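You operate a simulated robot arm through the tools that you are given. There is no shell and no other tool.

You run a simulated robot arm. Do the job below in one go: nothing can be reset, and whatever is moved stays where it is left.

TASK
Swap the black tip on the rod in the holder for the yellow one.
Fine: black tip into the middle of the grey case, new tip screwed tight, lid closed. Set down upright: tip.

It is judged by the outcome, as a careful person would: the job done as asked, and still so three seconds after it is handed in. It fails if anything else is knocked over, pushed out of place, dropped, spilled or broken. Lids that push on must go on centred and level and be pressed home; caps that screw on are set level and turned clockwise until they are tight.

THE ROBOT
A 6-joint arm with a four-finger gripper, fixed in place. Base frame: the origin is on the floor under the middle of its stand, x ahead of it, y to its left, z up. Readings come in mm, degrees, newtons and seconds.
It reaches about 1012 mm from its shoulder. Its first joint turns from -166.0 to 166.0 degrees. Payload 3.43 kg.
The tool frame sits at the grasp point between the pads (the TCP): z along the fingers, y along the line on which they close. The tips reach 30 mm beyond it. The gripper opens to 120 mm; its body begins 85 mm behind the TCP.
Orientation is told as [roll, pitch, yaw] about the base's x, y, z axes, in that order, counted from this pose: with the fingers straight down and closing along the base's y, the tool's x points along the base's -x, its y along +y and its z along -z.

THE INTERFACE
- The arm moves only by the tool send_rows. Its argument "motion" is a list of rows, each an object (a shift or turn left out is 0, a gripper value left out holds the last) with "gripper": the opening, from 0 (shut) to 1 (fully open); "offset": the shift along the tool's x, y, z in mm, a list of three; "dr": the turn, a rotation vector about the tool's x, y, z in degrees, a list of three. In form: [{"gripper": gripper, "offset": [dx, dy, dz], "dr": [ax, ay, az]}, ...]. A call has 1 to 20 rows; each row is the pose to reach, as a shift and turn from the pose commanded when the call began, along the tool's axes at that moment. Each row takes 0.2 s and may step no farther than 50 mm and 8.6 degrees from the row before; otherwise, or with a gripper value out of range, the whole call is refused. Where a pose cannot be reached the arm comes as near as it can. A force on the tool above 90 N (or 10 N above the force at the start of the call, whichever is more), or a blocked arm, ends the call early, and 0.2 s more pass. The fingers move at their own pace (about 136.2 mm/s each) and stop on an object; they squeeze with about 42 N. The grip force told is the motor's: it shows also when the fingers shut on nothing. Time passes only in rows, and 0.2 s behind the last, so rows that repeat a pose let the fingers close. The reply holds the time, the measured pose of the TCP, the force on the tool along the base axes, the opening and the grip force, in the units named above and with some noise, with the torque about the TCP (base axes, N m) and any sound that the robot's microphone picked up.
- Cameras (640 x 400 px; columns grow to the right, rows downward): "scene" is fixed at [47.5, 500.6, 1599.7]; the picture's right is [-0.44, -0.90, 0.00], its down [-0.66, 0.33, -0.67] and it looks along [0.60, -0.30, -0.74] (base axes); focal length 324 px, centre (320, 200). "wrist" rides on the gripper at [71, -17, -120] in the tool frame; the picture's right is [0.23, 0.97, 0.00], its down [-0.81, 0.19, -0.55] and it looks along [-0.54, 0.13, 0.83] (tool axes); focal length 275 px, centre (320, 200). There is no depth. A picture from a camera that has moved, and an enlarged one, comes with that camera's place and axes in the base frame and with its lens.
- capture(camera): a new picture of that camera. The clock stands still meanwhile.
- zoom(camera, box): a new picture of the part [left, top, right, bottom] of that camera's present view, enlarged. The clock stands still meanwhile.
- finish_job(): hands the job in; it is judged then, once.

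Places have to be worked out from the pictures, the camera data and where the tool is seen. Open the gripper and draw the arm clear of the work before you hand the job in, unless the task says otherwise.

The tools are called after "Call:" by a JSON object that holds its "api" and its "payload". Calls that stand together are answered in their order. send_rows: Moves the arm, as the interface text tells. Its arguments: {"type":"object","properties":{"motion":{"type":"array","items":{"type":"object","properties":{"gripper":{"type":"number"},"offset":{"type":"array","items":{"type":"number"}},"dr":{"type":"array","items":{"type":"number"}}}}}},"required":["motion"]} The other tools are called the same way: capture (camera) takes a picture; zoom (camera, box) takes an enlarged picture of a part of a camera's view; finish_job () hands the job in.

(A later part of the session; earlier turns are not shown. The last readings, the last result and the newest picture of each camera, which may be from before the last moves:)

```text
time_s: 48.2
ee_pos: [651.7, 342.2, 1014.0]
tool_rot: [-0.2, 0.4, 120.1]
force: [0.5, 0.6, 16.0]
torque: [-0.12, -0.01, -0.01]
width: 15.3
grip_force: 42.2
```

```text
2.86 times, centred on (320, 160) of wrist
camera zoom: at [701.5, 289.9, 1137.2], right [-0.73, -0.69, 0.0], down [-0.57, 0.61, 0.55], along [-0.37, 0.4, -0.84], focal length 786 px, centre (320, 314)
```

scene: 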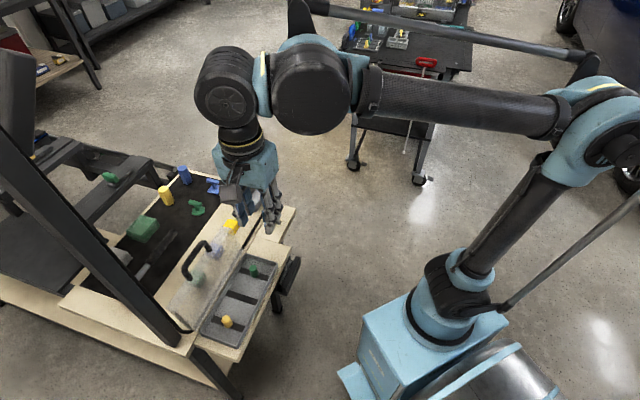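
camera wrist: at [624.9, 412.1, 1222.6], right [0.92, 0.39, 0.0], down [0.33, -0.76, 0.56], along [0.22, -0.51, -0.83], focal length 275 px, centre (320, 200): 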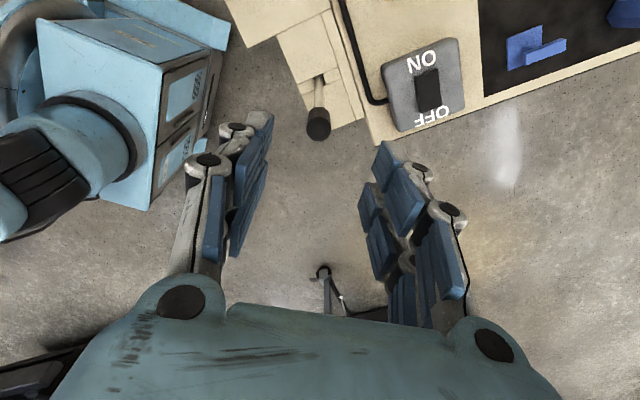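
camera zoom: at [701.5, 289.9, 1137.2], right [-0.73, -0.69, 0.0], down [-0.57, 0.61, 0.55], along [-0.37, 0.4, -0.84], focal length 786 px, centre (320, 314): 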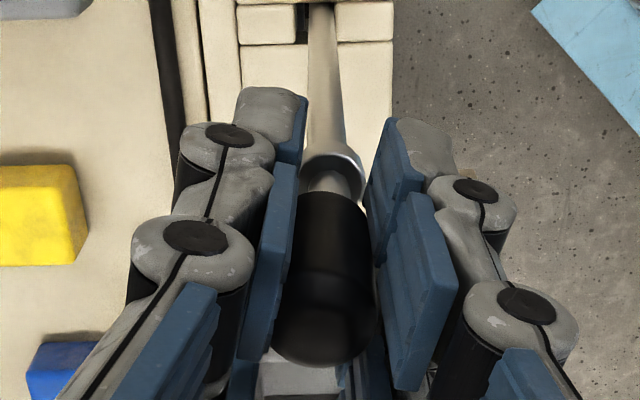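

Still blocked axially, most likely because the tip shifted slightly in the grip. I relieve the load and loosen the fingers just a millimetre or so, still caging the tip, so it can settle on the stud by itself.

Call:
{"api": "send_rows", "payload": {"motion": [{"offset": [0, 0, -1]}, {"offset": [0, 0, -1]}, {"gripper": 0.15, "offset": [0, 0, -1]}, {"gripper": 0.15, "offset": [0, 0, -1]}, {"gripper": 0.15, "offset": [0, 0, -1]}]}}

Call:
{"api": "zoom", "payload": {"camera": "wrist", "box": [270, 90, 370, 230]}}

Call:
{"api": "zoom", "payload": {"camera": "scene", "box": [260, 155, 295, 205]}}

```text
time_s: 49.4
ee_pos: [652.0, 343.0, 1015.0]
tool_rot: [-0.1, 0.5, 120.0]
force: [0.7, 0.2, 0.4]
torque: [-0.02, 0.01, 0.0]
width: 18.6
grip_force: 0.7
```

```text
2.86 times, centred on (320, 160) of wrist
camera zoom: at [701.7, 290.2, 1137.8], right [-0.73, -0.69, 0.0], down [-0.57, 0.61, 0.55], along [-0.38, 0.4, -0.84], focal length 786 px, centre (320, 314)
```

zoom: 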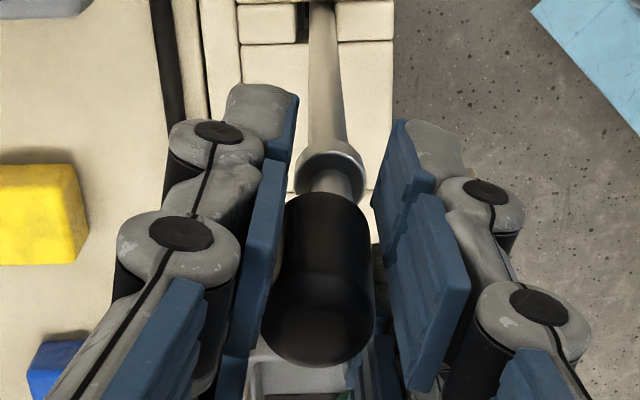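

```text
8.00 times, centred on (278, 180) of scene
camera zoom: at [47.5, 500.6, 1599.7], right [-0.44, -0.9, 0.0], down [-0.66, 0.33, -0.67], along [0.6, -0.3, -0.74], focal length 2589 px, centre (660, 360)
```

zoom: 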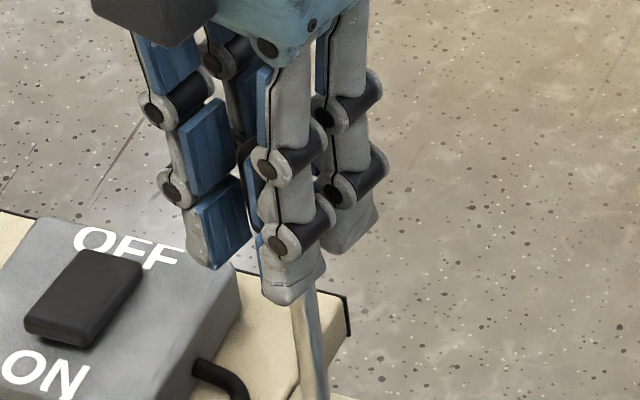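

The tip stays perched on the stud, and I see the rod top has leaned about 3 mm, so the rod has some play. I re-grip the tip, lift it just clear of the stud and check where the stud rests now.

Call:
{"api": "send_rows", "payload": {"motion": [{"gripper": 0.1}, {"gripper": 0.0}, {"gripper": 0.0}, {"gripper": 0.0}, {"offset": [0, 0, -3]}, {"offset": [0, 0, -6]}, {"offset": [0, 0, -10]}, {"offset": [0, 0, -14]}, {"offset": [0, 0, -14]}]}}

Call:
{"api": "zoom", "payload": {"camera": "wrist", "box": [270, 80, 370, 220]}}

Call:
{"api": "zoom", "payload": {"camera": "scene", "box": [255, 150, 305, 230]}}

```text
time_s: 51.4
ee_pos: [651.3, 342.4, 1028.9]
tool_rot: [-0.1, 0.6, 120.0]
force: [-0.2, -0.1, 0.4]
torque: [-0.05, 0.01, -0.02]
width: 15.3
grip_force: 41.6
```

```text
2.86 times, centred on (320, 150) of wrist
camera zoom: at [700.9, 290.0, 1152.1], right [-0.73, -0.69, 0.0], down [-0.57, 0.61, 0.55], along [-0.38, 0.4, -0.84], focal length 786 px, centre (320, 343)
```

zoom: 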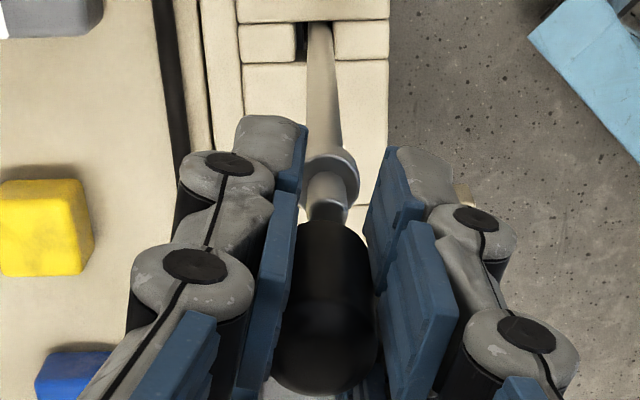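

```text
5.00 times, centred on (280, 190) of scene
camera zoom: at [47.5, 500.6, 1599.7], right [-0.44, -0.9, 0.0], down [-0.66, 0.33, -0.67], along [0.6, -0.3, -0.74], focal length 1618 px, centre (520, 250)
```

zoom: 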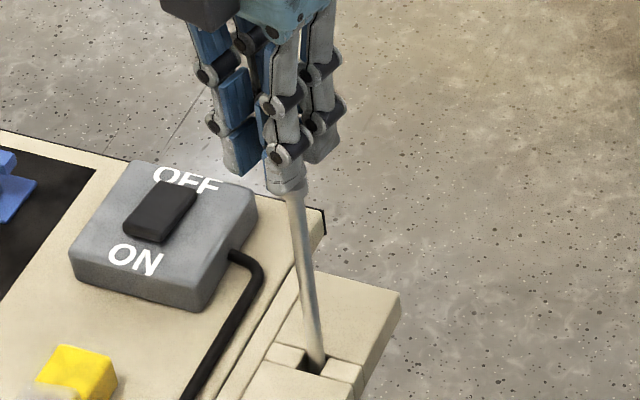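

There seems to be a dark neck between the stud and the tip's body. I zoom in strongly to understand the tip's underside.

Call:
{"api": "zoom", "payload": {"camera": "wrist", "box": [300, 120, 345, 175]}}

Call:
{"api": "zoom", "payload": {"camera": "scene", "box": [262, 165, 292, 195]}}

```text
7.27 times, centred on (322, 148) of wrist
camera zoom: at [700.9, 290.0, 1152.1], right [-0.73, -0.69, 0.0], down [-0.57, 0.61, 0.55], along [-0.38, 0.4, -0.84], focal length 2002 px, centre (302, 582)
```

zoom: 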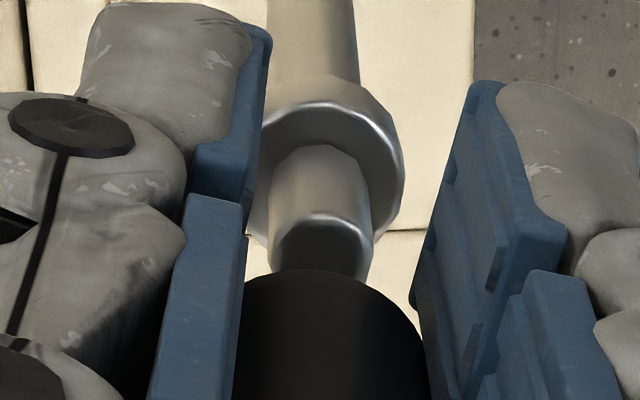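

```text
13.33 times, centred on (277, 180) of scene
camera zoom: at [47.5, 500.6, 1599.7], right [-0.44, -0.9, 0.0], down [-0.66, 0.33, -0.67], along [0.6, -0.3, -0.74], focal length 4315 px, centre (893, 467)
```

zoom: 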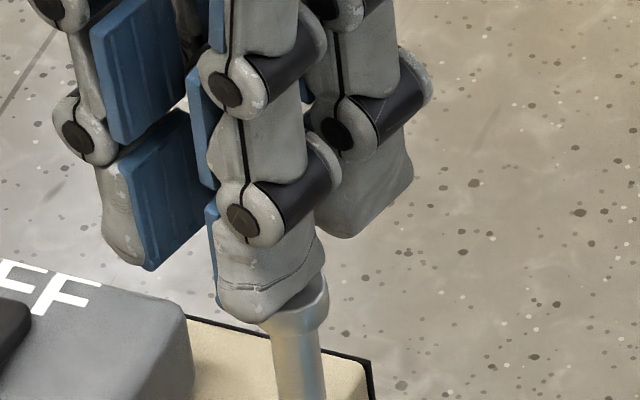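

The stud is solid with a flat top, about 1.6 mm to the right of the tool axis in this view. I turn to yaw 30 above it to measure the other direction.

Call:
{"api": "send_rows", "payload": {"motion": [{"offset": [0, 0, -2], "dr": [0, 0, 8.2]}, {"offset": [0, 0, -2], "dr": [0, 0, 16.4]}, {"offset": [0, 0, -2], "dr": [0, 0, 24.6]}, {"offset": [0, 0, -2], "dr": [0, 0, 32.8]}, {"offset": [0, 0, -2], "dr": [0, 0, 41]}, {"offset": [0, 0, -2], "dr": [0, 0, 49.2]}, {"offset": [0, 0, -2], "dr": [0, 0, 57.4]}, {"offset": [0, 0, -2], "dr": [0, 0, 65.6]}, {"offset": [0, 0, -2], "dr": [0, 0, 73.8]}, {"offset": [0, 0, -2], "dr": [0, 0, 82]}, {"offset": [0, 0, -2], "dr": [0, 0, 90]}, {"offset": [0, 0, -2], "dr": [0, 0, 90]}]}}

Call:
{"api": "zoom", "payload": {"camera": "wrist", "box": [300, 110, 345, 165]}}

Call:
{"api": "zoom", "payload": {"camera": "wrist", "box": [270, 80, 370, 220]}}

Call:
{"api": "zoom", "payload": {"camera": "scene", "box": [255, 150, 305, 230]}}

```text
time_s: 54.0
ee_pos: [652.5, 342.7, 1032.1]
tool_rot: [-0.5, -0.1, 29.8]
force: [0.1, -0.2, -0.4]
torque: [0.04, -0.02, 0.0]
width: 15.3
grip_force: 41.9
```

```text
7.27 times, centred on (322, 138) of wrist
camera zoom: at [598.3, 293.9, 1153.5], right [-0.68, 0.73, -0.01], down [0.6, 0.57, 0.55], along [0.41, 0.37, -0.83], focal length 2002 px, centre (302, 654)
```

zoom: 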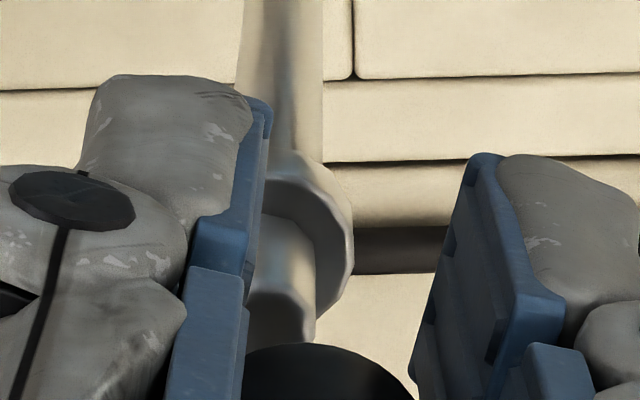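

```text
2.86 times, centred on (320, 150) of wrist
camera zoom: at [598.3, 293.9, 1153.5], right [-0.68, 0.73, -0.01], down [0.6, 0.57, 0.55], along [0.41, 0.37, -0.83], focal length 786 px, centre (320, 343)
```

zoom: 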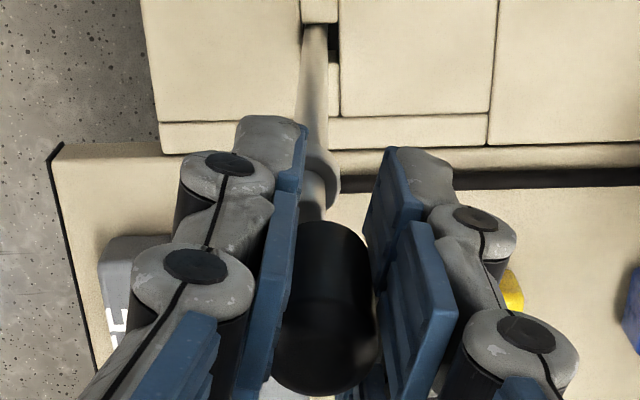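

```text
5.00 times, centred on (280, 190) of scene
camera zoom: at [47.5, 500.6, 1599.7], right [-0.44, -0.9, 0.0], down [-0.66, 0.33, -0.67], along [0.6, -0.3, -0.74], focal length 1618 px, centre (520, 250)
```

zoom: 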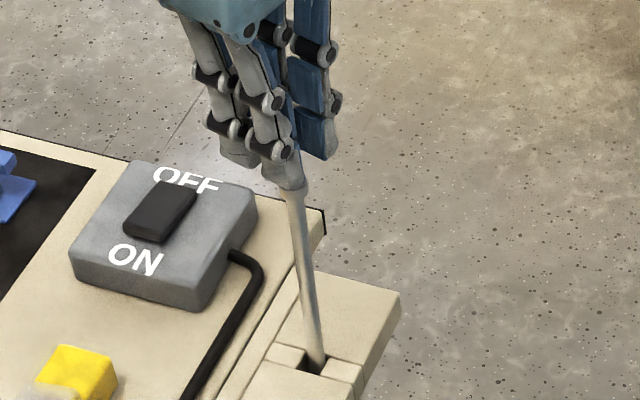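

Combining both views, the stud top is now about (+0.7,−3.0) mm from the tool axis and the tip sits about 1 mm toward tool +y. I shift to line them up and lower slowly until just around the stud's top, then check.

Call:
{"api": "send_rows", "payload": {"motion": [{"offset": [0.9, -4, 0]}, {"offset": [0.9, -4, 4]}, {"offset": [0.9, -4, 8]}, {"offset": [0.9, -4, 12]}, {"offset": [0.9, -4, 14]}, {"offset": [0.9, -4, 16]}, {"offset": [0.9, -4, 16]}]}}

Call:
{"api": "zoom", "payload": {"camera": "wrist", "box": [270, 80, 370, 220]}}

Call:
{"api": "zoom", "payload": {"camera": "scene", "box": [255, 150, 305, 230]}}

```text
time_s: 55.6
ee_pos: [653.5, 339.1, 1015.3]
tool_rot: [-0.5, -0.2, 30.0]
force: [0.4, -0.3, -0.6]
torque: [0.03, -0.02, -0.02]
width: 14.8
grip_force: 42.1
```

```text
2.86 times, centred on (320, 150) of wrist
camera zoom: at [599.3, 289.7, 1137.7], right [-0.69, 0.73, -0.01], down [0.6, 0.57, 0.55], along [0.41, 0.37, -0.83], focal length 786 px, centre (320, 343)
```

zoom: 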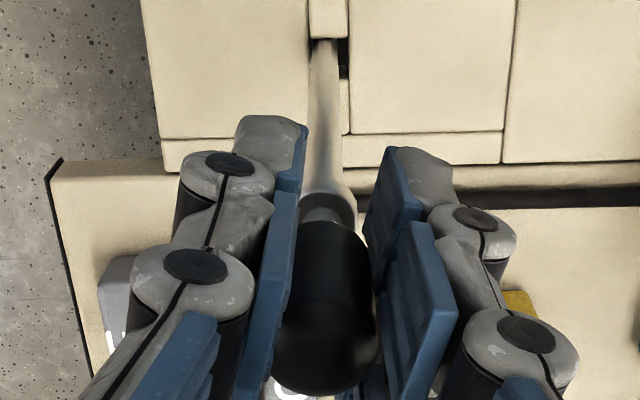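

```text
5.00 times, centred on (280, 190) of scene
camera zoom: at [47.5, 500.6, 1599.7], right [-0.44, -0.9, 0.0], down [-0.66, 0.33, -0.67], along [0.6, -0.3, -0.74], focal length 1618 px, centre (520, 250)
```

zoom: 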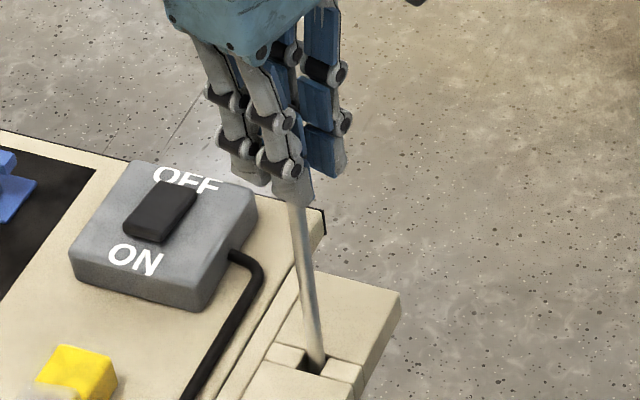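

No contact force and it looks lined up sideways. I lower further in 1 mm steps, watching the force.

Call:
{"api": "send_rows", "payload": {"motion": [{"offset": [0, 0, 1]}, {"offset": [0, 0, 2]}, {"offset": [0, 0, 3]}, {"offset": [0, 0, 3]}]}}

Call:
{"api": "zoom", "payload": {"camera": "wrist", "box": [270, 80, 370, 220]}}

```text
time_s: 56.6
ee_pos: [652.8, 339.0, 1013.4]
tool_rot: [-0.6, -0.1, 30.1]
force: [-0.5, 0.1, -1.0]
torque: [-0.03, 0.01, -0.04]
width: 15.0
grip_force: 41.9
```

```text
2.86 times, centred on (320, 150) of wrist
camera zoom: at [599.1, 289.4, 1134.7], right [-0.69, 0.73, -0.01], down [0.6, 0.57, 0.55], along [0.41, 0.37, -0.83], focal length 786 px, centre (320, 343)
```

zoom: 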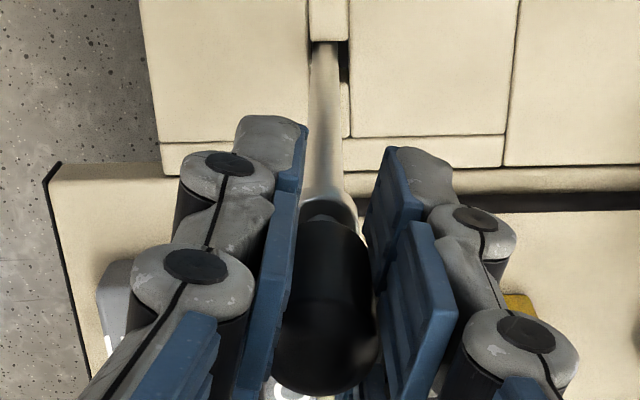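

Still no resistance, and it is deeper than where it jammed before. I continue down.

Call:
{"api": "send_rows", "payload": {"motion": [{"offset": [0, 0, 1]}, {"offset": [0, 0, 2]}, {"offset": [0, 0, 3]}, {"offset": [0, 0, 4]}, {"offset": [0, 0, 4]}]}}

Call:
{"api": "zoom", "payload": {"camera": "wrist", "box": [270, 80, 370, 220]}}

```text
time_s: 57.8
ee_pos: [653.2, 340.0, 1008.1]
tool_rot: [-0.5, -0.1, 30.1]
force: [0.6, -0.6, 0.0]
torque: [0.01, 0.0, -0.01]
width: 15.3
grip_force: 41.5
```

```text
2.86 times, centred on (320, 150) of wrist
camera zoom: at [598.8, 290.0, 1130.3], right [-0.69, 0.73, -0.01], down [0.6, 0.57, 0.55], along [0.41, 0.37, -0.83], focal length 786 px, centre (320, 343)
```

zoom: 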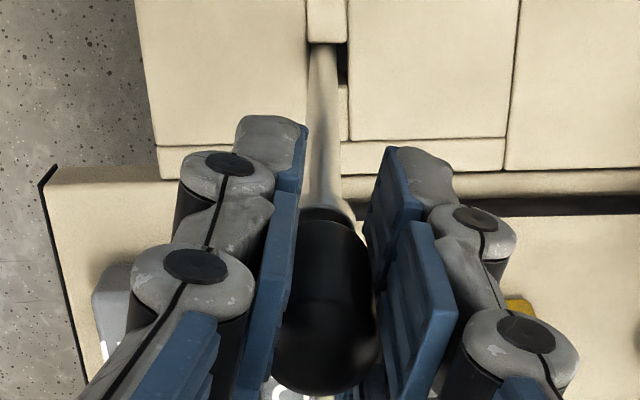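

It slides freely over the stud when aligned. I go down the remaining ~8 mm in small steps to seat it loosely on the shoulder.

Call:
{"api": "send_rows", "payload": {"motion": [{"offset": [0, 0, 1]}, {"offset": [0, 0, 2]}, {"offset": [0, 0, 3]}, {"offset": [0, 0, 4]}, {"offset": [0, 0, 5]}, {"offset": [0, 0, 5]}]}}

Call:
{"api": "zoom", "payload": {"camera": "wrist", "box": [270, 80, 370, 220]}}

```text
time_s: 59.2
ee_pos: [654.1, 338.9, 1003.3]
tool_rot: [-0.4, -0.2, 30.1]
force: [-0.3, 0.4, 0.8]
torque: [0.04, -0.01, 0.01]
width: 15.2
grip_force: 42.4
```

```text
2.86 times, centred on (320, 150) of wrist
camera zoom: at [599.1, 289.1, 1125.8], right [-0.69, 0.73, -0.01], down [0.6, 0.57, 0.55], along [0.41, 0.37, -0.83], focal length 786 px, centre (320, 343)
```

zoom: 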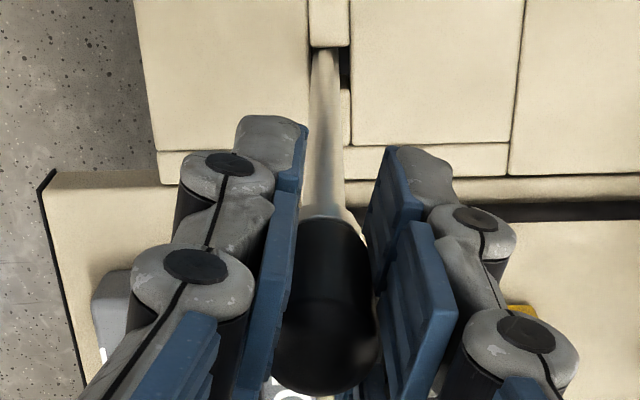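

Nearly on the shoulder with no force. A couple more single-millimetre steps to find the seat.

Call:
{"api": "send_rows", "payload": {"motion": [{"offset": [0, 0, 0.7]}, {"offset": [0, 0, 1.4]}, {"offset": [0, 0, 2.1]}, {"offset": [0, 0, 2.1]}]}}

```text
time_s: 60.2
ee_pos: [653.3, 338.1, 1001.9]
tool_rot: [-0.5, -0.1, 30.0]
force: [-0.2, 0.9, -0.1]
torque: [-0.01, -0.01, -0.01]
width: 15.1
grip_force: 41.8
```

Essentially seated without load. I open the fingers, leaving the tip on the stud, and look.

Call:
{"api": "send_rows", "payload": {"motion": [{"gripper": 0.16}, {"gripper": 0.2}, {"gripper": 0.27}, {"gripper": 0.27}]}}

Call:
{"api": "zoom", "payload": {"camera": "wrist", "box": [270, 80, 370, 220]}}

Call:
{"api": "zoom", "payload": {"camera": "scene", "box": [255, 150, 305, 230]}}

```text
time_s: 61.2
ee_pos: [654.0, 339.7, 1000.8]
tool_rot: [-0.5, -0.1, 29.9]
force: [0.8, 0.8, 0.0]
torque: [0.01, -0.01, 0.01]
width: 32.2
grip_force: 0.0
```

```text
2.86 times, centred on (320, 150) of wrist
camera zoom: at [599.6, 288.8, 1123.5], right [-0.69, 0.73, -0.01], down [0.6, 0.57, 0.55], along [0.41, 0.37, -0.83], focal length 786 px, centre (320, 343)
```

zoom: 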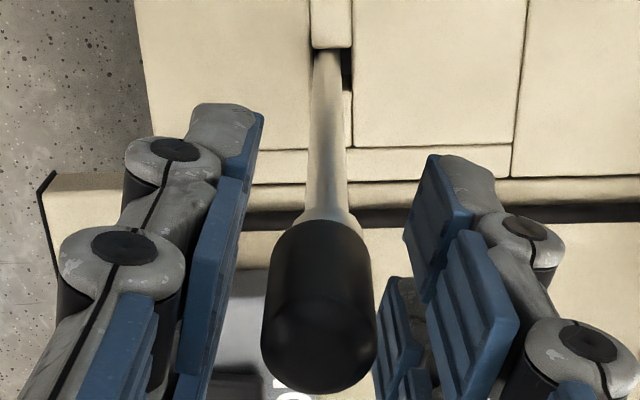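

```text
5.00 times, centred on (280, 190) of scene
camera zoom: at [47.5, 500.6, 1599.7], right [-0.44, -0.9, 0.0], down [-0.66, 0.33, -0.67], along [0.6, -0.3, -0.74], focal length 1618 px, centre (520, 250)
```

zoom: 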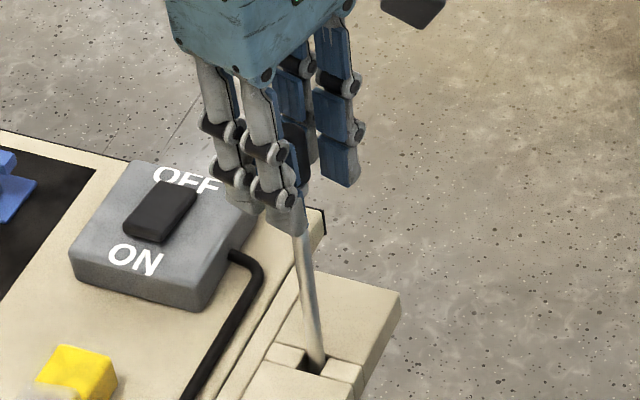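

The tip sits upright on the stud, centred. I raise 15 mm and grip its upper part.

Call:
{"api": "send_rows", "payload": {"motion": [{"offset": [0, 0, -5]}, {"offset": [0, 0, -10]}, {"offset": [0, 0, -15]}, {"offset": [0, 0, -15]}, {"gripper": 0.2, "offset": [0, 0, -15]}, {"gripper": 0.16, "offset": [0, 0, -15]}, {"gripper": 0.1, "offset": [0, 0, -15]}, {"gripper": 0.0, "offset": [0, 0, -15]}, {"gripper": 0.0, "offset": [0, 0, -15]}]}}

Call:
{"api": "zoom", "payload": {"camera": "wrist", "box": [270, 80, 370, 220]}}

Call:
{"api": "zoom", "payload": {"camera": "scene", "box": [255, 150, 305, 230]}}

```text
time_s: 63.2
ee_pos: [652.3, 340.1, 1016.7]
tool_rot: [-0.4, -0.1, 30.0]
force: [0.2, -1.0, 1.0]
torque: [0.05, 0.02, 0.01]
width: 16.8
grip_force: 42.0
```

```text
2.86 times, centred on (320, 150) of wrist
camera zoom: at [598.8, 289.9, 1138.5], right [-0.69, 0.73, -0.01], down [0.6, 0.57, 0.55], along [0.41, 0.37, -0.83], focal length 786 px, centre (320, 343)
```

zoom: 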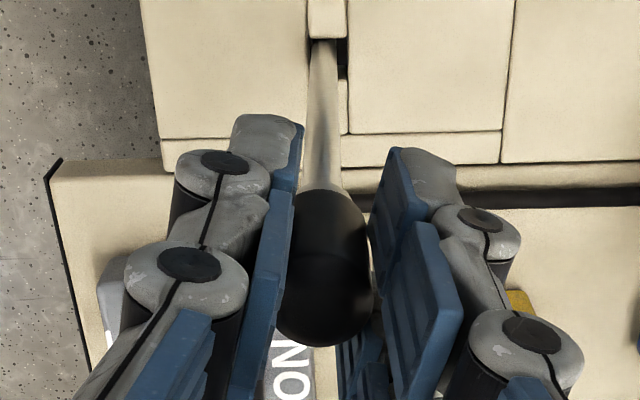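

```text
5.00 times, centred on (280, 190) of scene
camera zoom: at [47.5, 500.6, 1599.7], right [-0.44, -0.9, 0.0], down [-0.66, 0.33, -0.67], along [0.6, -0.3, -0.74], focal length 1618 px, centre (520, 250)
```

zoom: 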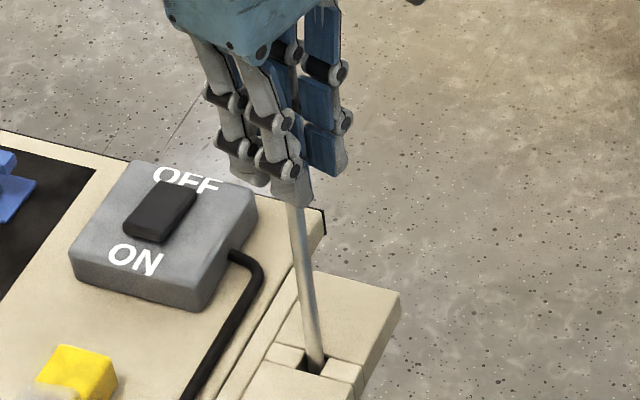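

Gripped on the upper part (width 16.8). I lift a few mm to confirm it is free, then clear.

Call:
{"api": "send_rows", "payload": {"motion": [{"offset": [0, 0, -1]}, {"offset": [0, 0, -2]}, {"offset": [0, 0, -4]}, {"offset": [0, 0, -4]}]}}

```text
time_s: 64.2
ee_pos: [654.2, 339.0, 1019.4]
tool_rot: [-0.5, -0.1, 30.0]
force: [-0.1, 0.3, 0.1]
torque: [0.0, -0.02, 0.02]
width: 16.6
grip_force: 42.1
```

Call:
{"api": "send_rows", "payload": {"motion": [{"offset": [0, 0, -4]}, {"offset": [0, 0, -8]}, {"offset": [0, 0, -14]}, {"offset": [0, 0, -22]}, {"offset": [0, 0, -35]}, {"offset": [0, 0, -50]}, {"offset": [0, 0, -70]}, {"offset": [0, 0, -70]}]}}

Call:
{"api": "zoom", "payload": {"camera": "wrist", "box": [270, 60, 370, 220]}}

Call:
{"api": "zoom", "payload": {"camera": "scene", "box": [245, 110, 315, 220]}}

Call:
{"api": "zoom", "payload": {"camera": "scene", "box": [260, 170, 295, 225]}}

```text
time_s: 66.0
ee_pos: [653.3, 340.5, 1091.1]
tool_rot: [-0.6, -0.1, 30.0]
force: [-0.3, -0.6, -0.2]
torque: [0.0, -0.04, 0.02]
width: 16.6
grip_force: 42.0
```

```text
2.50 times, centred on (320, 140) of wrist
camera zoom: at [599.6, 290.4, 1212.9], right [-0.69, 0.73, -0.01], down [0.6, 0.57, 0.55], along [0.41, 0.37, -0.83], focal length 688 px, centre (320, 350)
```

zoom: 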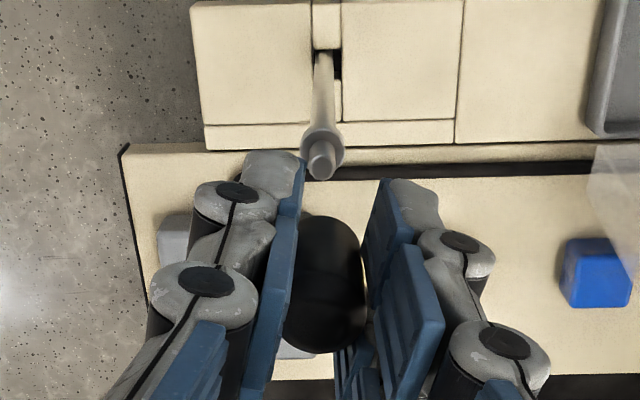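

```text
3.64 times, centred on (280, 165) of scene
camera zoom: at [47.5, 500.6, 1599.7], right [-0.44, -0.9, 0.0], down [-0.66, 0.33, -0.67], along [0.6, -0.3, -0.74], focal length 1177 px, centre (466, 327)
```

zoom: 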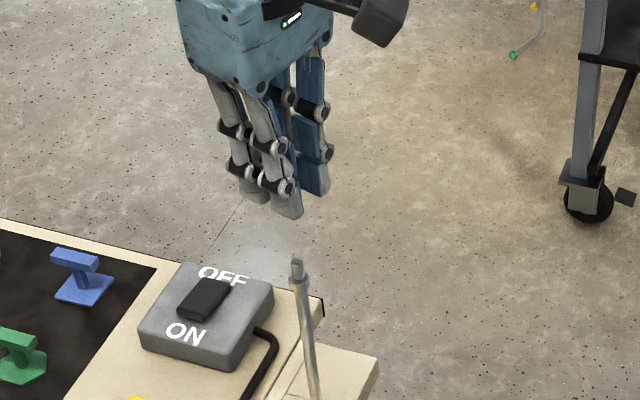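

```text
7.27 times, centred on (278, 198) of scene
camera zoom: at [47.5, 500.6, 1599.7], right [-0.44, -0.9, 0.0], down [-0.66, 0.33, -0.67], along [0.6, -0.3, -0.74], focal length 2354 px, centre (629, 218)
```

zoom: 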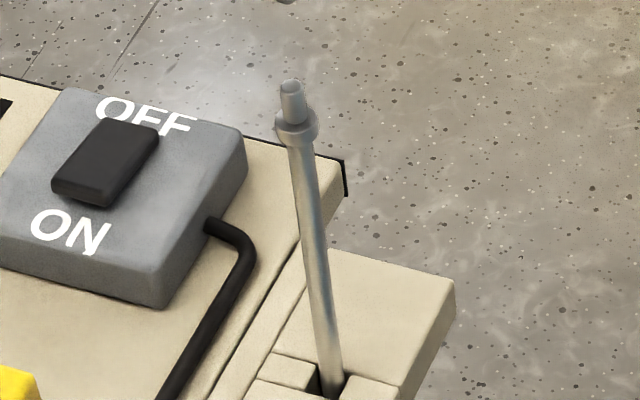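

The tip is free and held with several mm protruding below the fingers. The middle strip's centre works out at about (462.5,514.5); I carry the tip there at a safe height, turning to yaw 45 to match the case.

Call:
{"api": "send_rows", "payload": {"motion": [{"offset": [9.8, 30.8, -4], "dr": [0, 0, -2]}, {"offset": [19.5, 61.5, -8], "dr": [0, 0, -4]}, {"offset": [29.3, 92.3, -12], "dr": [0, 0, -6]}, {"offset": [39.1, 123, -14], "dr": [0, 0, -8]}, {"offset": [48.9, 153.8, -14], "dr": [0, 0, -10]}, {"offset": [58.6, 184.6, -14], "dr": [0, 0, -12]}, {"offset": [68.4, 215.3, -14], "dr": [0, 0, -14]}, {"offset": [78.2, 246.1, -14], "dr": [0, 0, -15]}, {"offset": [78.2, 246.1, -14], "dr": [0, 0, -15]}]}}

Call:
{"api": "capture", "payload": {"camera": "wrist"}}

Call:
{"api": "zoom", "payload": {"camera": "scene", "box": [170, 180, 330, 350]}}

```text
time_s: 68.0
ee_pos: [463.1, 511.4, 1100.1]
tool_rot: [-0.5, 0.1, 45.0]
force: [0.5, 0.0, -0.5]
torque: [0.01, 0.02, 0.0]
width: 16.4
grip_force: 42.2
```

```text
taken
camera wrist: at [423.7, 450.6, 1222.8], right [-0.85, 0.53, -0.01], down [0.44, 0.71, 0.55], along [0.29, 0.46, -0.83], focal length 275 px, centre (320, 200)
```

wrist: 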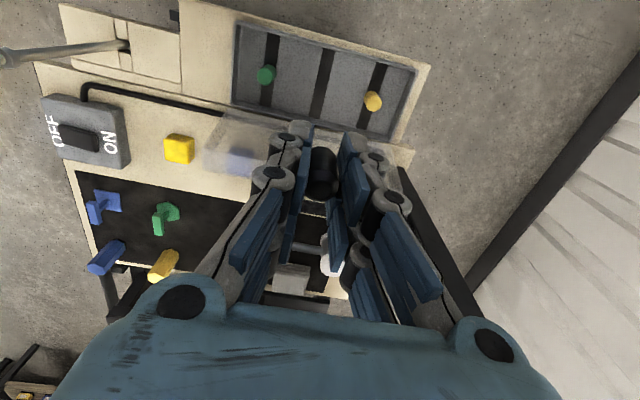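

```text
2.35 times, centred on (250, 265) of scene
camera zoom: at [47.5, 500.6, 1599.7], right [-0.44, -0.9, 0.0], down [-0.66, 0.33, -0.67], along [0.6, -0.3, -0.74], focal length 762 px, centre (485, 47)
```

zoom: 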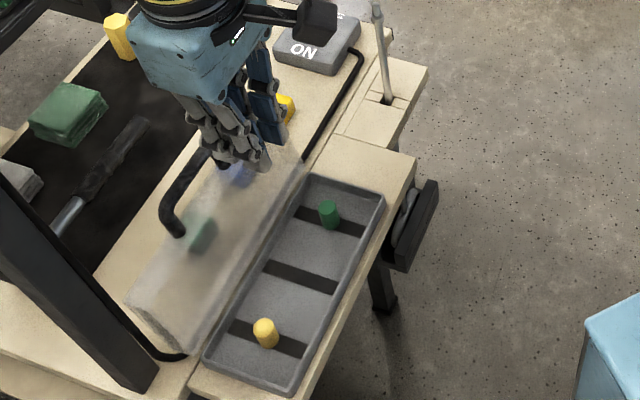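

I'm above the tray; I zoom in to locate the strips and tips more exactly from here.

Call:
{"api": "zoom", "payload": {"camera": "wrist", "box": [220, 10, 440, 150]}}

Call:
{"api": "zoom", "payload": {"camera": "scene", "box": [205, 245, 290, 350]}}

Call:
{"api": "zoom", "payload": {"camera": "wrist", "box": [290, 130, 350, 220]}}

```text
2.86 times, centred on (330, 80) of wrist
camera zoom: at [423.7, 450.6, 1222.8], right [-0.85, 0.53, -0.01], down [0.44, 0.71, 0.55], along [0.29, 0.46, -0.83], focal length 786 px, centre (291, 543)
```

zoom: 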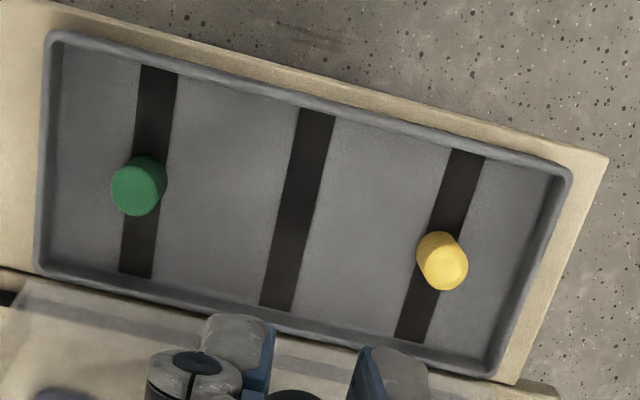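

```text
3.81 times, centred on (248, 298) of scene
camera zoom: at [47.5, 500.6, 1599.7], right [-0.44, -0.9, 0.0], down [-0.66, 0.33, -0.67], along [0.6, -0.3, -0.74], focal length 1233 px, centre (596, -171)
```

zoom: 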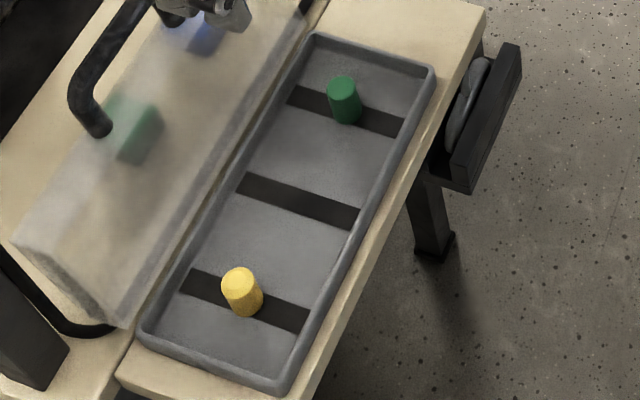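

```text
4.44 times, centred on (320, 175) of wrist
camera zoom: at [423.7, 450.6, 1222.8], right [-0.85, 0.53, -0.01], down [0.44, 0.71, 0.55], along [0.29, 0.46, -0.83], focal length 1224 px, centre (320, 311)
```

zoom: 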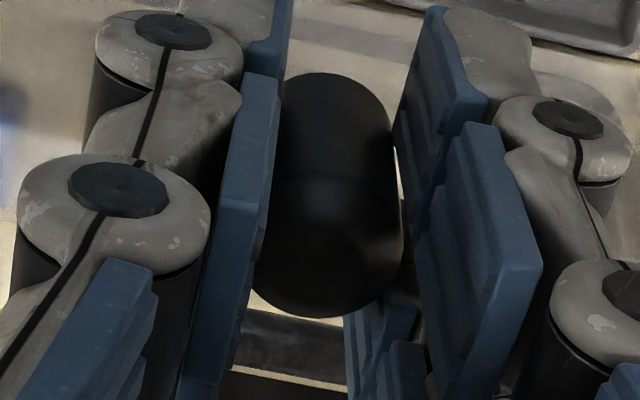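

Middle strip centre refines to about (461.5,515) and the yellow tip to about (410.5,565.5). I descend over the middle to roughly 30 mm above contact and check clearances.

Call:
{"api": "send_rows", "payload": {"motion": [{"offset": [-0.5, 1, 20]}, {"offset": [-1, 2, 48]}, {"offset": [-1.4, 2.8, 78]}, {"offset": [-1.4, 2.8, 108]}, {"offset": [-1.4, 2.8, 138]}, {"offset": [-1.4, 2.8, 165]}, {"offset": [-1.4, 2.8, 185]}, {"offset": [-1.4, 2.8, 200]}, {"offset": [-1.4, 2.8, 200]}]}}

Call:
{"api": "capture", "payload": {"camera": "wrist"}}

Call:
{"api": "zoom", "payload": {"camera": "scene", "box": [180, 220, 310, 350]}}

```text
time_s: 70.0
ee_pos: [461.9, 516.9, 900.1]
tool_rot: [-0.5, 0.1, 45.1]
force: [-0.7, 0.9, 0.2]
torque: [0.01, 0.03, 0.01]
width: 16.4
grip_force: 41.8
```

```text
taken
camera wrist: at [422.6, 454.0, 1022.4], right [-0.85, 0.53, -0.01], down [0.44, 0.71, 0.55], along [0.29, 0.46, -0.83], focal length 275 px, centre (320, 200)
```

wrist: 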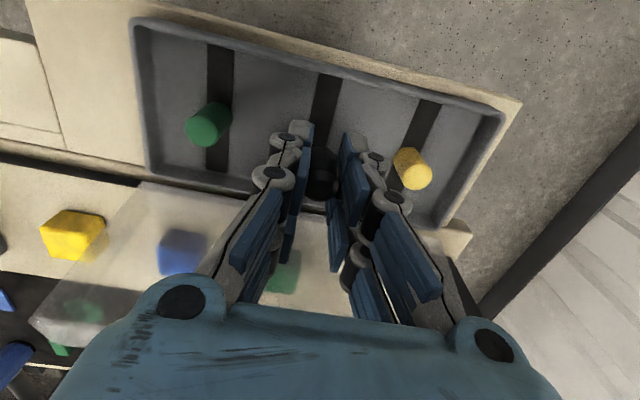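

```text
3.08 times, centred on (245, 285) of scene
camera zoom: at [47.5, 500.6, 1599.7], right [-0.44, -0.9, 0.0], down [-0.66, 0.33, -0.67], along [0.6, -0.3, -0.74], focal length 996 px, centre (551, -62)
```

zoom: 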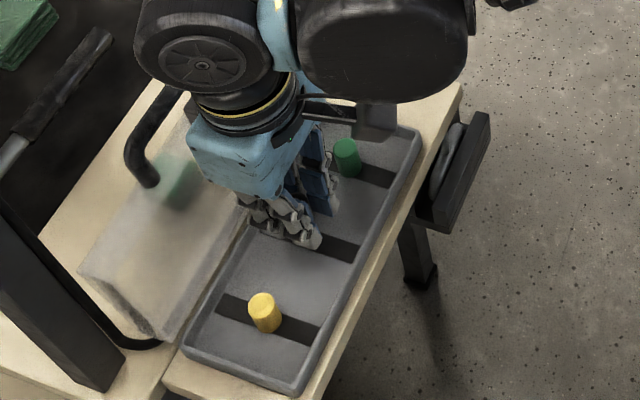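

About 30 mm to go. I check the tip's position over the strip in the wrist view.

Call:
{"api": "zoom", "payload": {"camera": "wrist", "box": [260, 60, 400, 220]}}

Call:
{"api": "zoom", "payload": {"camera": "scene", "box": [225, 255, 285, 315]}}

```text
2.50 times, centred on (330, 140) of wrist
camera zoom: at [422.6, 454.0, 1022.4], right [-0.85, 0.53, -0.01], down [0.44, 0.71, 0.55], along [0.29, 0.46, -0.83], focal length 688 px, centre (295, 350)
```

zoom: 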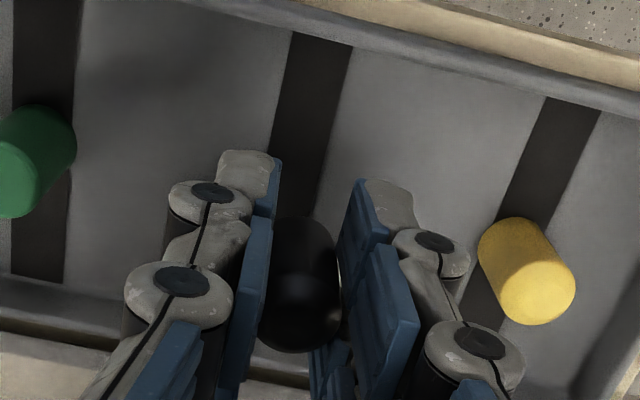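

```text
6.67 times, centred on (255, 285) of scene
camera zoom: at [47.5, 500.6, 1599.7], right [-0.44, -0.9, 0.0], down [-0.66, 0.33, -0.67], along [0.6, -0.3, -0.74], focal length 2158 px, centre (753, -367)
```

zoom: 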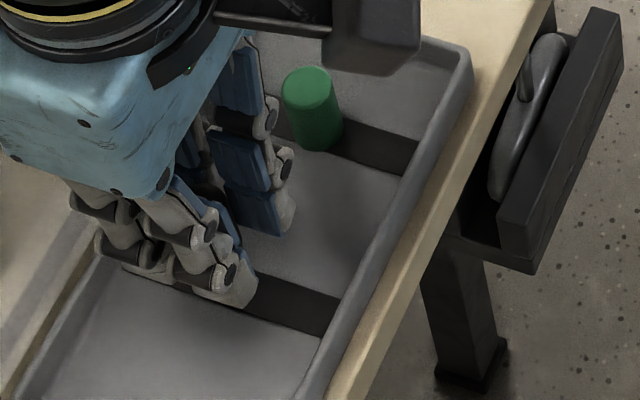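

The tip will land on the strip within about 1–2 mm; I nudge 1.3 mm and lower 28 mm, then feel for the floor.

Call:
{"api": "send_rows", "payload": {"motion": [{"offset": [0, -0.7, 8]}, {"offset": [0, -1.3, 16]}, {"offset": [0, -1.3, 22]}, {"offset": [0, -1.3, 26]}, {"offset": [0, -1.3, 26]}]}}

Call:
{"api": "zoom", "payload": {"camera": "scene", "box": [225, 255, 285, 315]}}

Call:
{"api": "zoom", "payload": {"camera": "wrist", "box": [260, 60, 400, 220]}}

```text
time_s: 71.2
ee_pos: [463.4, 514.0, 874.5]
tool_rot: [-0.5, 0.1, 45.1]
force: [-0.4, -0.1, -0.4]
torque: [0.0, 0.0, -0.01]
width: 16.4
grip_force: 41.8
```

```text
6.67 times, centred on (255, 285) of scene
camera zoom: at [47.5, 500.6, 1599.7], right [-0.44, -0.9, 0.0], down [-0.66, 0.33, -0.67], along [0.6, -0.3, -0.74], focal length 2158 px, centre (753, -367)
```

zoom: 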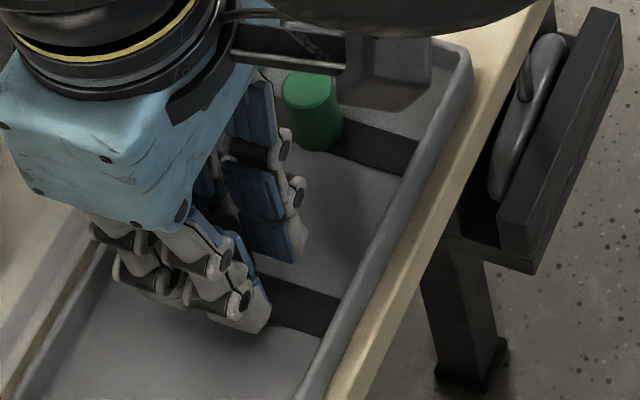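

```text
2.50 times, centred on (330, 140) of wrist
camera zoom: at [424.1, 452.9, 997.7], right [-0.85, 0.53, -0.01], down [0.44, 0.71, 0.55], along [0.29, 0.46, -0.83], focal length 688 px, centre (295, 350)
```

zoom: 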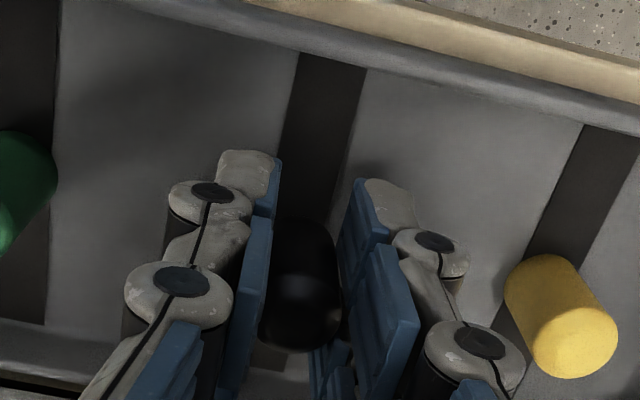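

Still clear of the floor. I lower in 1 mm rows for 4 mm and read the force.

Call:
{"api": "send_rows", "payload": {"motion": [{"offset": [0, 0, 1]}, {"offset": [0, 0, 2]}, {"offset": [0, 0, 3]}, {"offset": [0, 0, 4]}, {"offset": [0, 0, 4]}]}}

```text
time_s: 72.4
ee_pos: [463.2, 514.9, 871.8]
tool_rot: [-0.5, 0.1, 45.0]
force: [0.3, 0.4, -1.3]
torque: [0.0, -0.02, -0.01]
width: 16.5
grip_force: 42.4
```

Call:
{"api": "send_rows", "payload": {"motion": [{"offset": [0, 0, 1]}, {"offset": [0, 0, 2]}, {"offset": [0, 0, 2]}]}}

```text
time_s: 73.2
ee_pos: [463.0, 515.8, 869.0]
tool_rot: [-0.4, 0.1, 45.1]
force: [-0.4, 0.9, -0.2]
torque: [-0.02, -0.02, 0.02]
width: 16.6
grip_force: 42.2
```

No contact yet at TCP z≈869; I go on by 1 mm steps.

Call:
{"api": "send_rows", "payload": {"motion": [{"offset": [0, 0, 1]}, {"offset": [0, 0, 2]}, {"offset": [0, 0, 2]}]}}

Call:
{"api": "zoom", "payload": {"camera": "wrist", "box": [280, 90, 360, 200]}}

Call:
{"api": "zoom", "payload": {"camera": "scene", "box": [225, 255, 285, 315]}}

```text
time_s: 74.0
ee_pos: [462.1, 516.0, 867.7]
tool_rot: [-0.6, 0.1, 45.1]
force: [-0.2, -1.3, 0.1]
torque: [-0.01, 0.0, -0.03]
width: 16.6
grip_force: 42.2
```

```text
3.64 times, centred on (320, 145) of wrist
camera zoom: at [424.3, 453.0, 990.8], right [-0.85, 0.53, -0.01], down [0.44, 0.71, 0.55], along [0.29, 0.46, -0.83], focal length 1001 px, centre (320, 400)
```

zoom: 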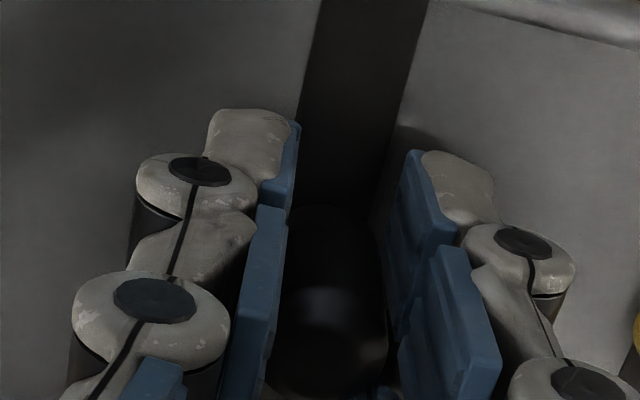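

```text
6.67 times, centred on (255, 285) of scene
camera zoom: at [47.5, 500.6, 1599.7], right [-0.44, -0.9, 0.0], down [-0.66, 0.33, -0.67], along [0.6, -0.3, -0.74], focal length 2158 px, centre (753, -367)
```

zoom: 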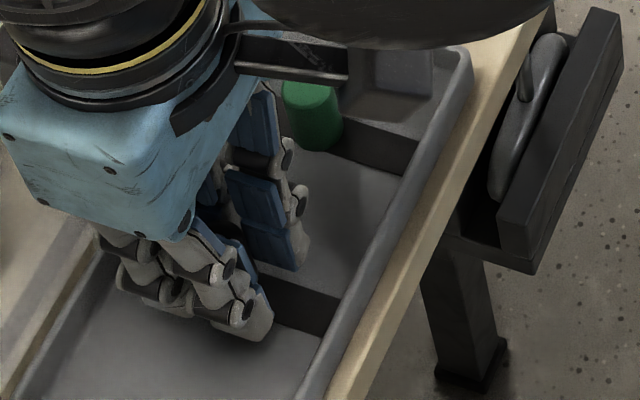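

Still free at TCP z≈867. Continuing down gently.

Call:
{"api": "send_rows", "payload": {"motion": [{"offset": [0, 0, 0.7]}, {"offset": [0, 0, 1.4]}, {"offset": [0, 0, 1.4]}]}}

```text
time_s: 74.8
ee_pos: [463.7, 515.0, 867.4]
tool_rot: [-0.5, 0.1, 45.1]
force: [-0.3, -0.5, -0.7]
torque: [-0.01, -0.02, 0.02]
width: 16.2
grip_force: 42.0
```

Call:
{"api": "send_rows", "payload": {"motion": [{"offset": [0, 0, 0.7]}, {"offset": [0, 0, 1.4]}, {"offset": [0, 0, 1.4]}]}}

```text
time_s: 75.6
ee_pos: [464.1, 514.7, 864.5]
tool_rot: [-0.4, 0.1, 45.0]
force: [-0.9, -1.2, -1.2]
torque: [0.01, -0.02, -0.01]
width: 16.4
grip_force: 42.3
```

No load yet at 864.5; another 1.4 mm.

Call:
{"api": "send_rows", "payload": {"motion": [{"offset": [0, 0, 0.7]}, {"offset": [0, 0, 1.4]}, {"offset": [0, 0, 1.4]}]}}

Call:
{"api": "zoom", "payload": {"camera": "scene", "box": [225, 265, 275, 315]}}

```text
time_s: 76.4
ee_pos: [463.5, 513.8, 864.1]
tool_rot: [-0.6, 0.1, 45.1]
force: [-0.1, 0.2, -0.4]
torque: [0.03, -0.03, 0.03]
width: 16.3
grip_force: 42.2
```

```text
8.00 times, centred on (250, 290) of scene
camera zoom: at [47.5, 500.6, 1599.7], right [-0.44, -0.9, 0.0], down [-0.66, 0.33, -0.67], along [0.6, -0.3, -0.74], focal length 2589 px, centre (880, -520)
```

zoom: 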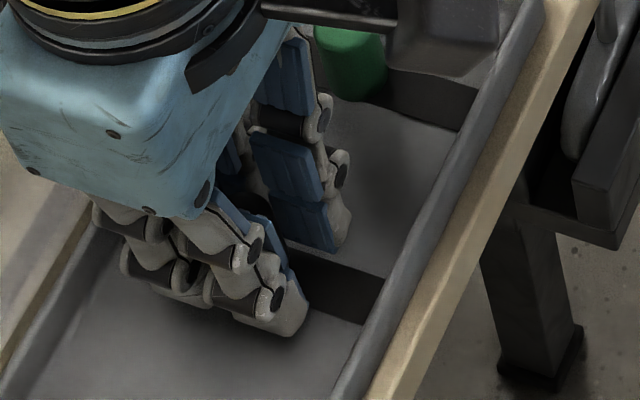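

Fingers look close to the floor. I keep feeling downward in small steps.

Call:
{"api": "send_rows", "payload": {"motion": [{"offset": [0, 0, 0.7]}, {"offset": [0, 0, 1.4]}, {"offset": [0, 0, 1.4]}]}}

```text
time_s: 77.2
ee_pos: [462.9, 514.7, 863.0]
tool_rot: [-0.5, 0.1, 44.9]
force: [-0.6, -0.4, 0.4]
torque: [0.03, -0.03, 0.01]
width: 16.5
grip_force: 41.6
```

Call:
{"api": "send_rows", "payload": {"motion": [{"offset": [0, 0, 0.7]}, {"offset": [0, 0, 1.4]}, {"offset": [0, 0, 1.4]}]}}

```text
time_s: 78.0
ee_pos: [463.4, 513.5, 860.6]
tool_rot: [-0.6, 0.0, 45.0]
force: [0.9, -0.1, 2.6]
torque: [0.01, 0.02, 0.01]
width: 16.5
grip_force: 41.7
```

A first hint of contact (2.6 N) at TCP z≈860.6. Half a millimetre more to confirm.

Call:
{"api": "send_rows", "payload": {"motion": [{"offset": [0, 0, 0.4]}, {"offset": [0, 0, 0.4]}]}}

Call:
{"api": "zoom", "payload": {"camera": "wrist", "box": [280, 90, 360, 200]}}

Call:
{"api": "zoom", "payload": {"camera": "scene", "box": [225, 265, 275, 315]}}

```text
time_s: 78.6
ee_pos: [462.3, 515.5, 862.0]
tool_rot: [-0.5, 0.0, 44.9]
force: [3.6, 4.1, 19.2]
torque: [0.16, -0.07, -0.03]
width: 16.5
grip_force: 42.2
```

```text
3.64 times, centred on (320, 145) of wrist
camera zoom: at [424.1, 453.2, 983.5], right [-0.85, 0.53, -0.01], down [0.44, 0.71, 0.55], along [0.3, 0.47, -0.83], focal length 1001 px, centre (320, 400)
```

zoom: 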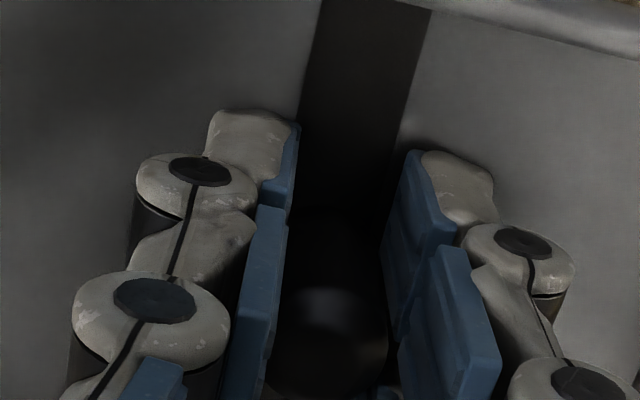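

```text
8.00 times, centred on (250, 290) of scene
camera zoom: at [47.5, 500.6, 1599.7], right [-0.44, -0.9, 0.0], down [-0.66, 0.33, -0.67], along [0.6, -0.3, -0.74], focal length 2589 px, centre (880, -520)
```

zoom: 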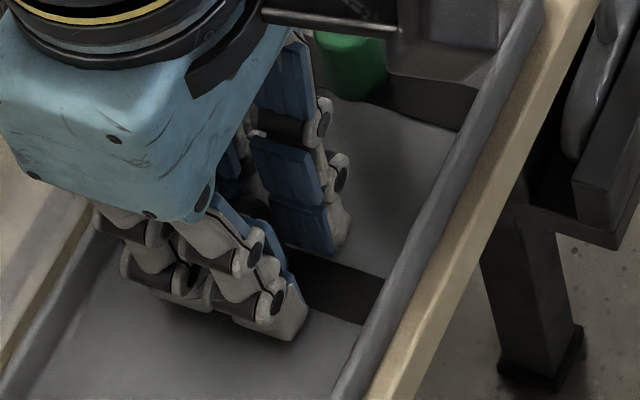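

Firm contact (19 N) — the tip's bottom is on the strip. I ease up half a millimetre, then open slowly so the tip is left standing.

Call:
{"api": "send_rows", "payload": {"motion": [{"offset": [0, 0, -0.7]}, {"offset": [0, 0, -0.9]}, {"gripper": 0.14, "offset": [0, 0, -0.9]}, {"gripper": 0.15, "offset": [0, 0, -0.9]}, {"gripper": 0.17, "offset": [0, 0, -0.9]}, {"gripper": 0.19, "offset": [0, 0, -0.9]}, {"gripper": 0.22, "offset": [0, 0, -0.9]}, {"gripper": 0.26, "offset": [0, 0, -0.9]}, {"gripper": 0.3, "offset": [0, 0, -0.9]}, {"gripper": 0.3, "offset": [0, 0, -0.9]}]}}

Call:
{"api": "zoom", "payload": {"camera": "wrist", "box": [260, 60, 400, 220]}}

Call:
{"api": "zoom", "payload": {"camera": "scene", "box": [215, 245, 285, 325]}}

```text
time_s: 80.8
ee_pos: [465.1, 514.7, 860.4]
tool_rot: [-0.4, 0.1, 45.1]
force: [0.3, -0.2, -0.5]
torque: [0.01, 0.03, -0.04]
width: 36.0
grip_force: 0.1
```

```text
2.50 times, centred on (330, 140) of wrist
camera zoom: at [424.5, 452.7, 983.9], right [-0.85, 0.53, -0.01], down [0.44, 0.71, 0.55], along [0.29, 0.46, -0.83], focal length 688 px, centre (295, 350)
```

zoom: 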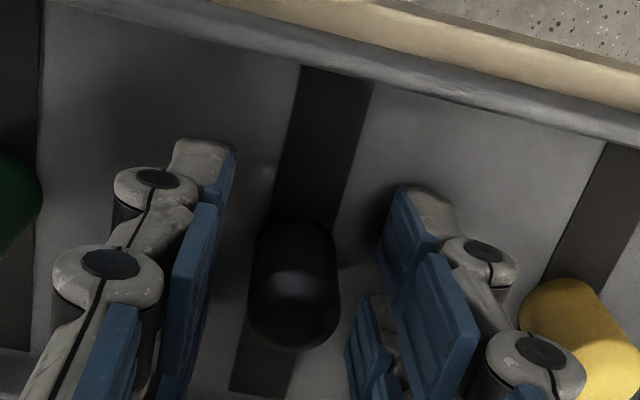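

```text
5.00 times, centred on (250, 285) of scene
camera zoom: at [47.5, 500.6, 1599.7], right [-0.44, -0.9, 0.0], down [-0.66, 0.33, -0.67], along [0.6, -0.3, -0.74], focal length 1618 px, centre (670, -225)
```

zoom: 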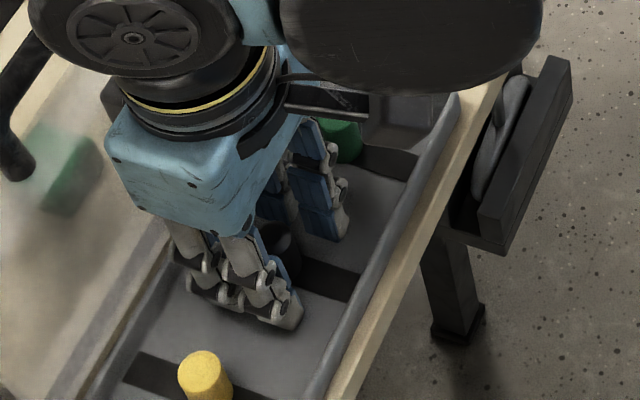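

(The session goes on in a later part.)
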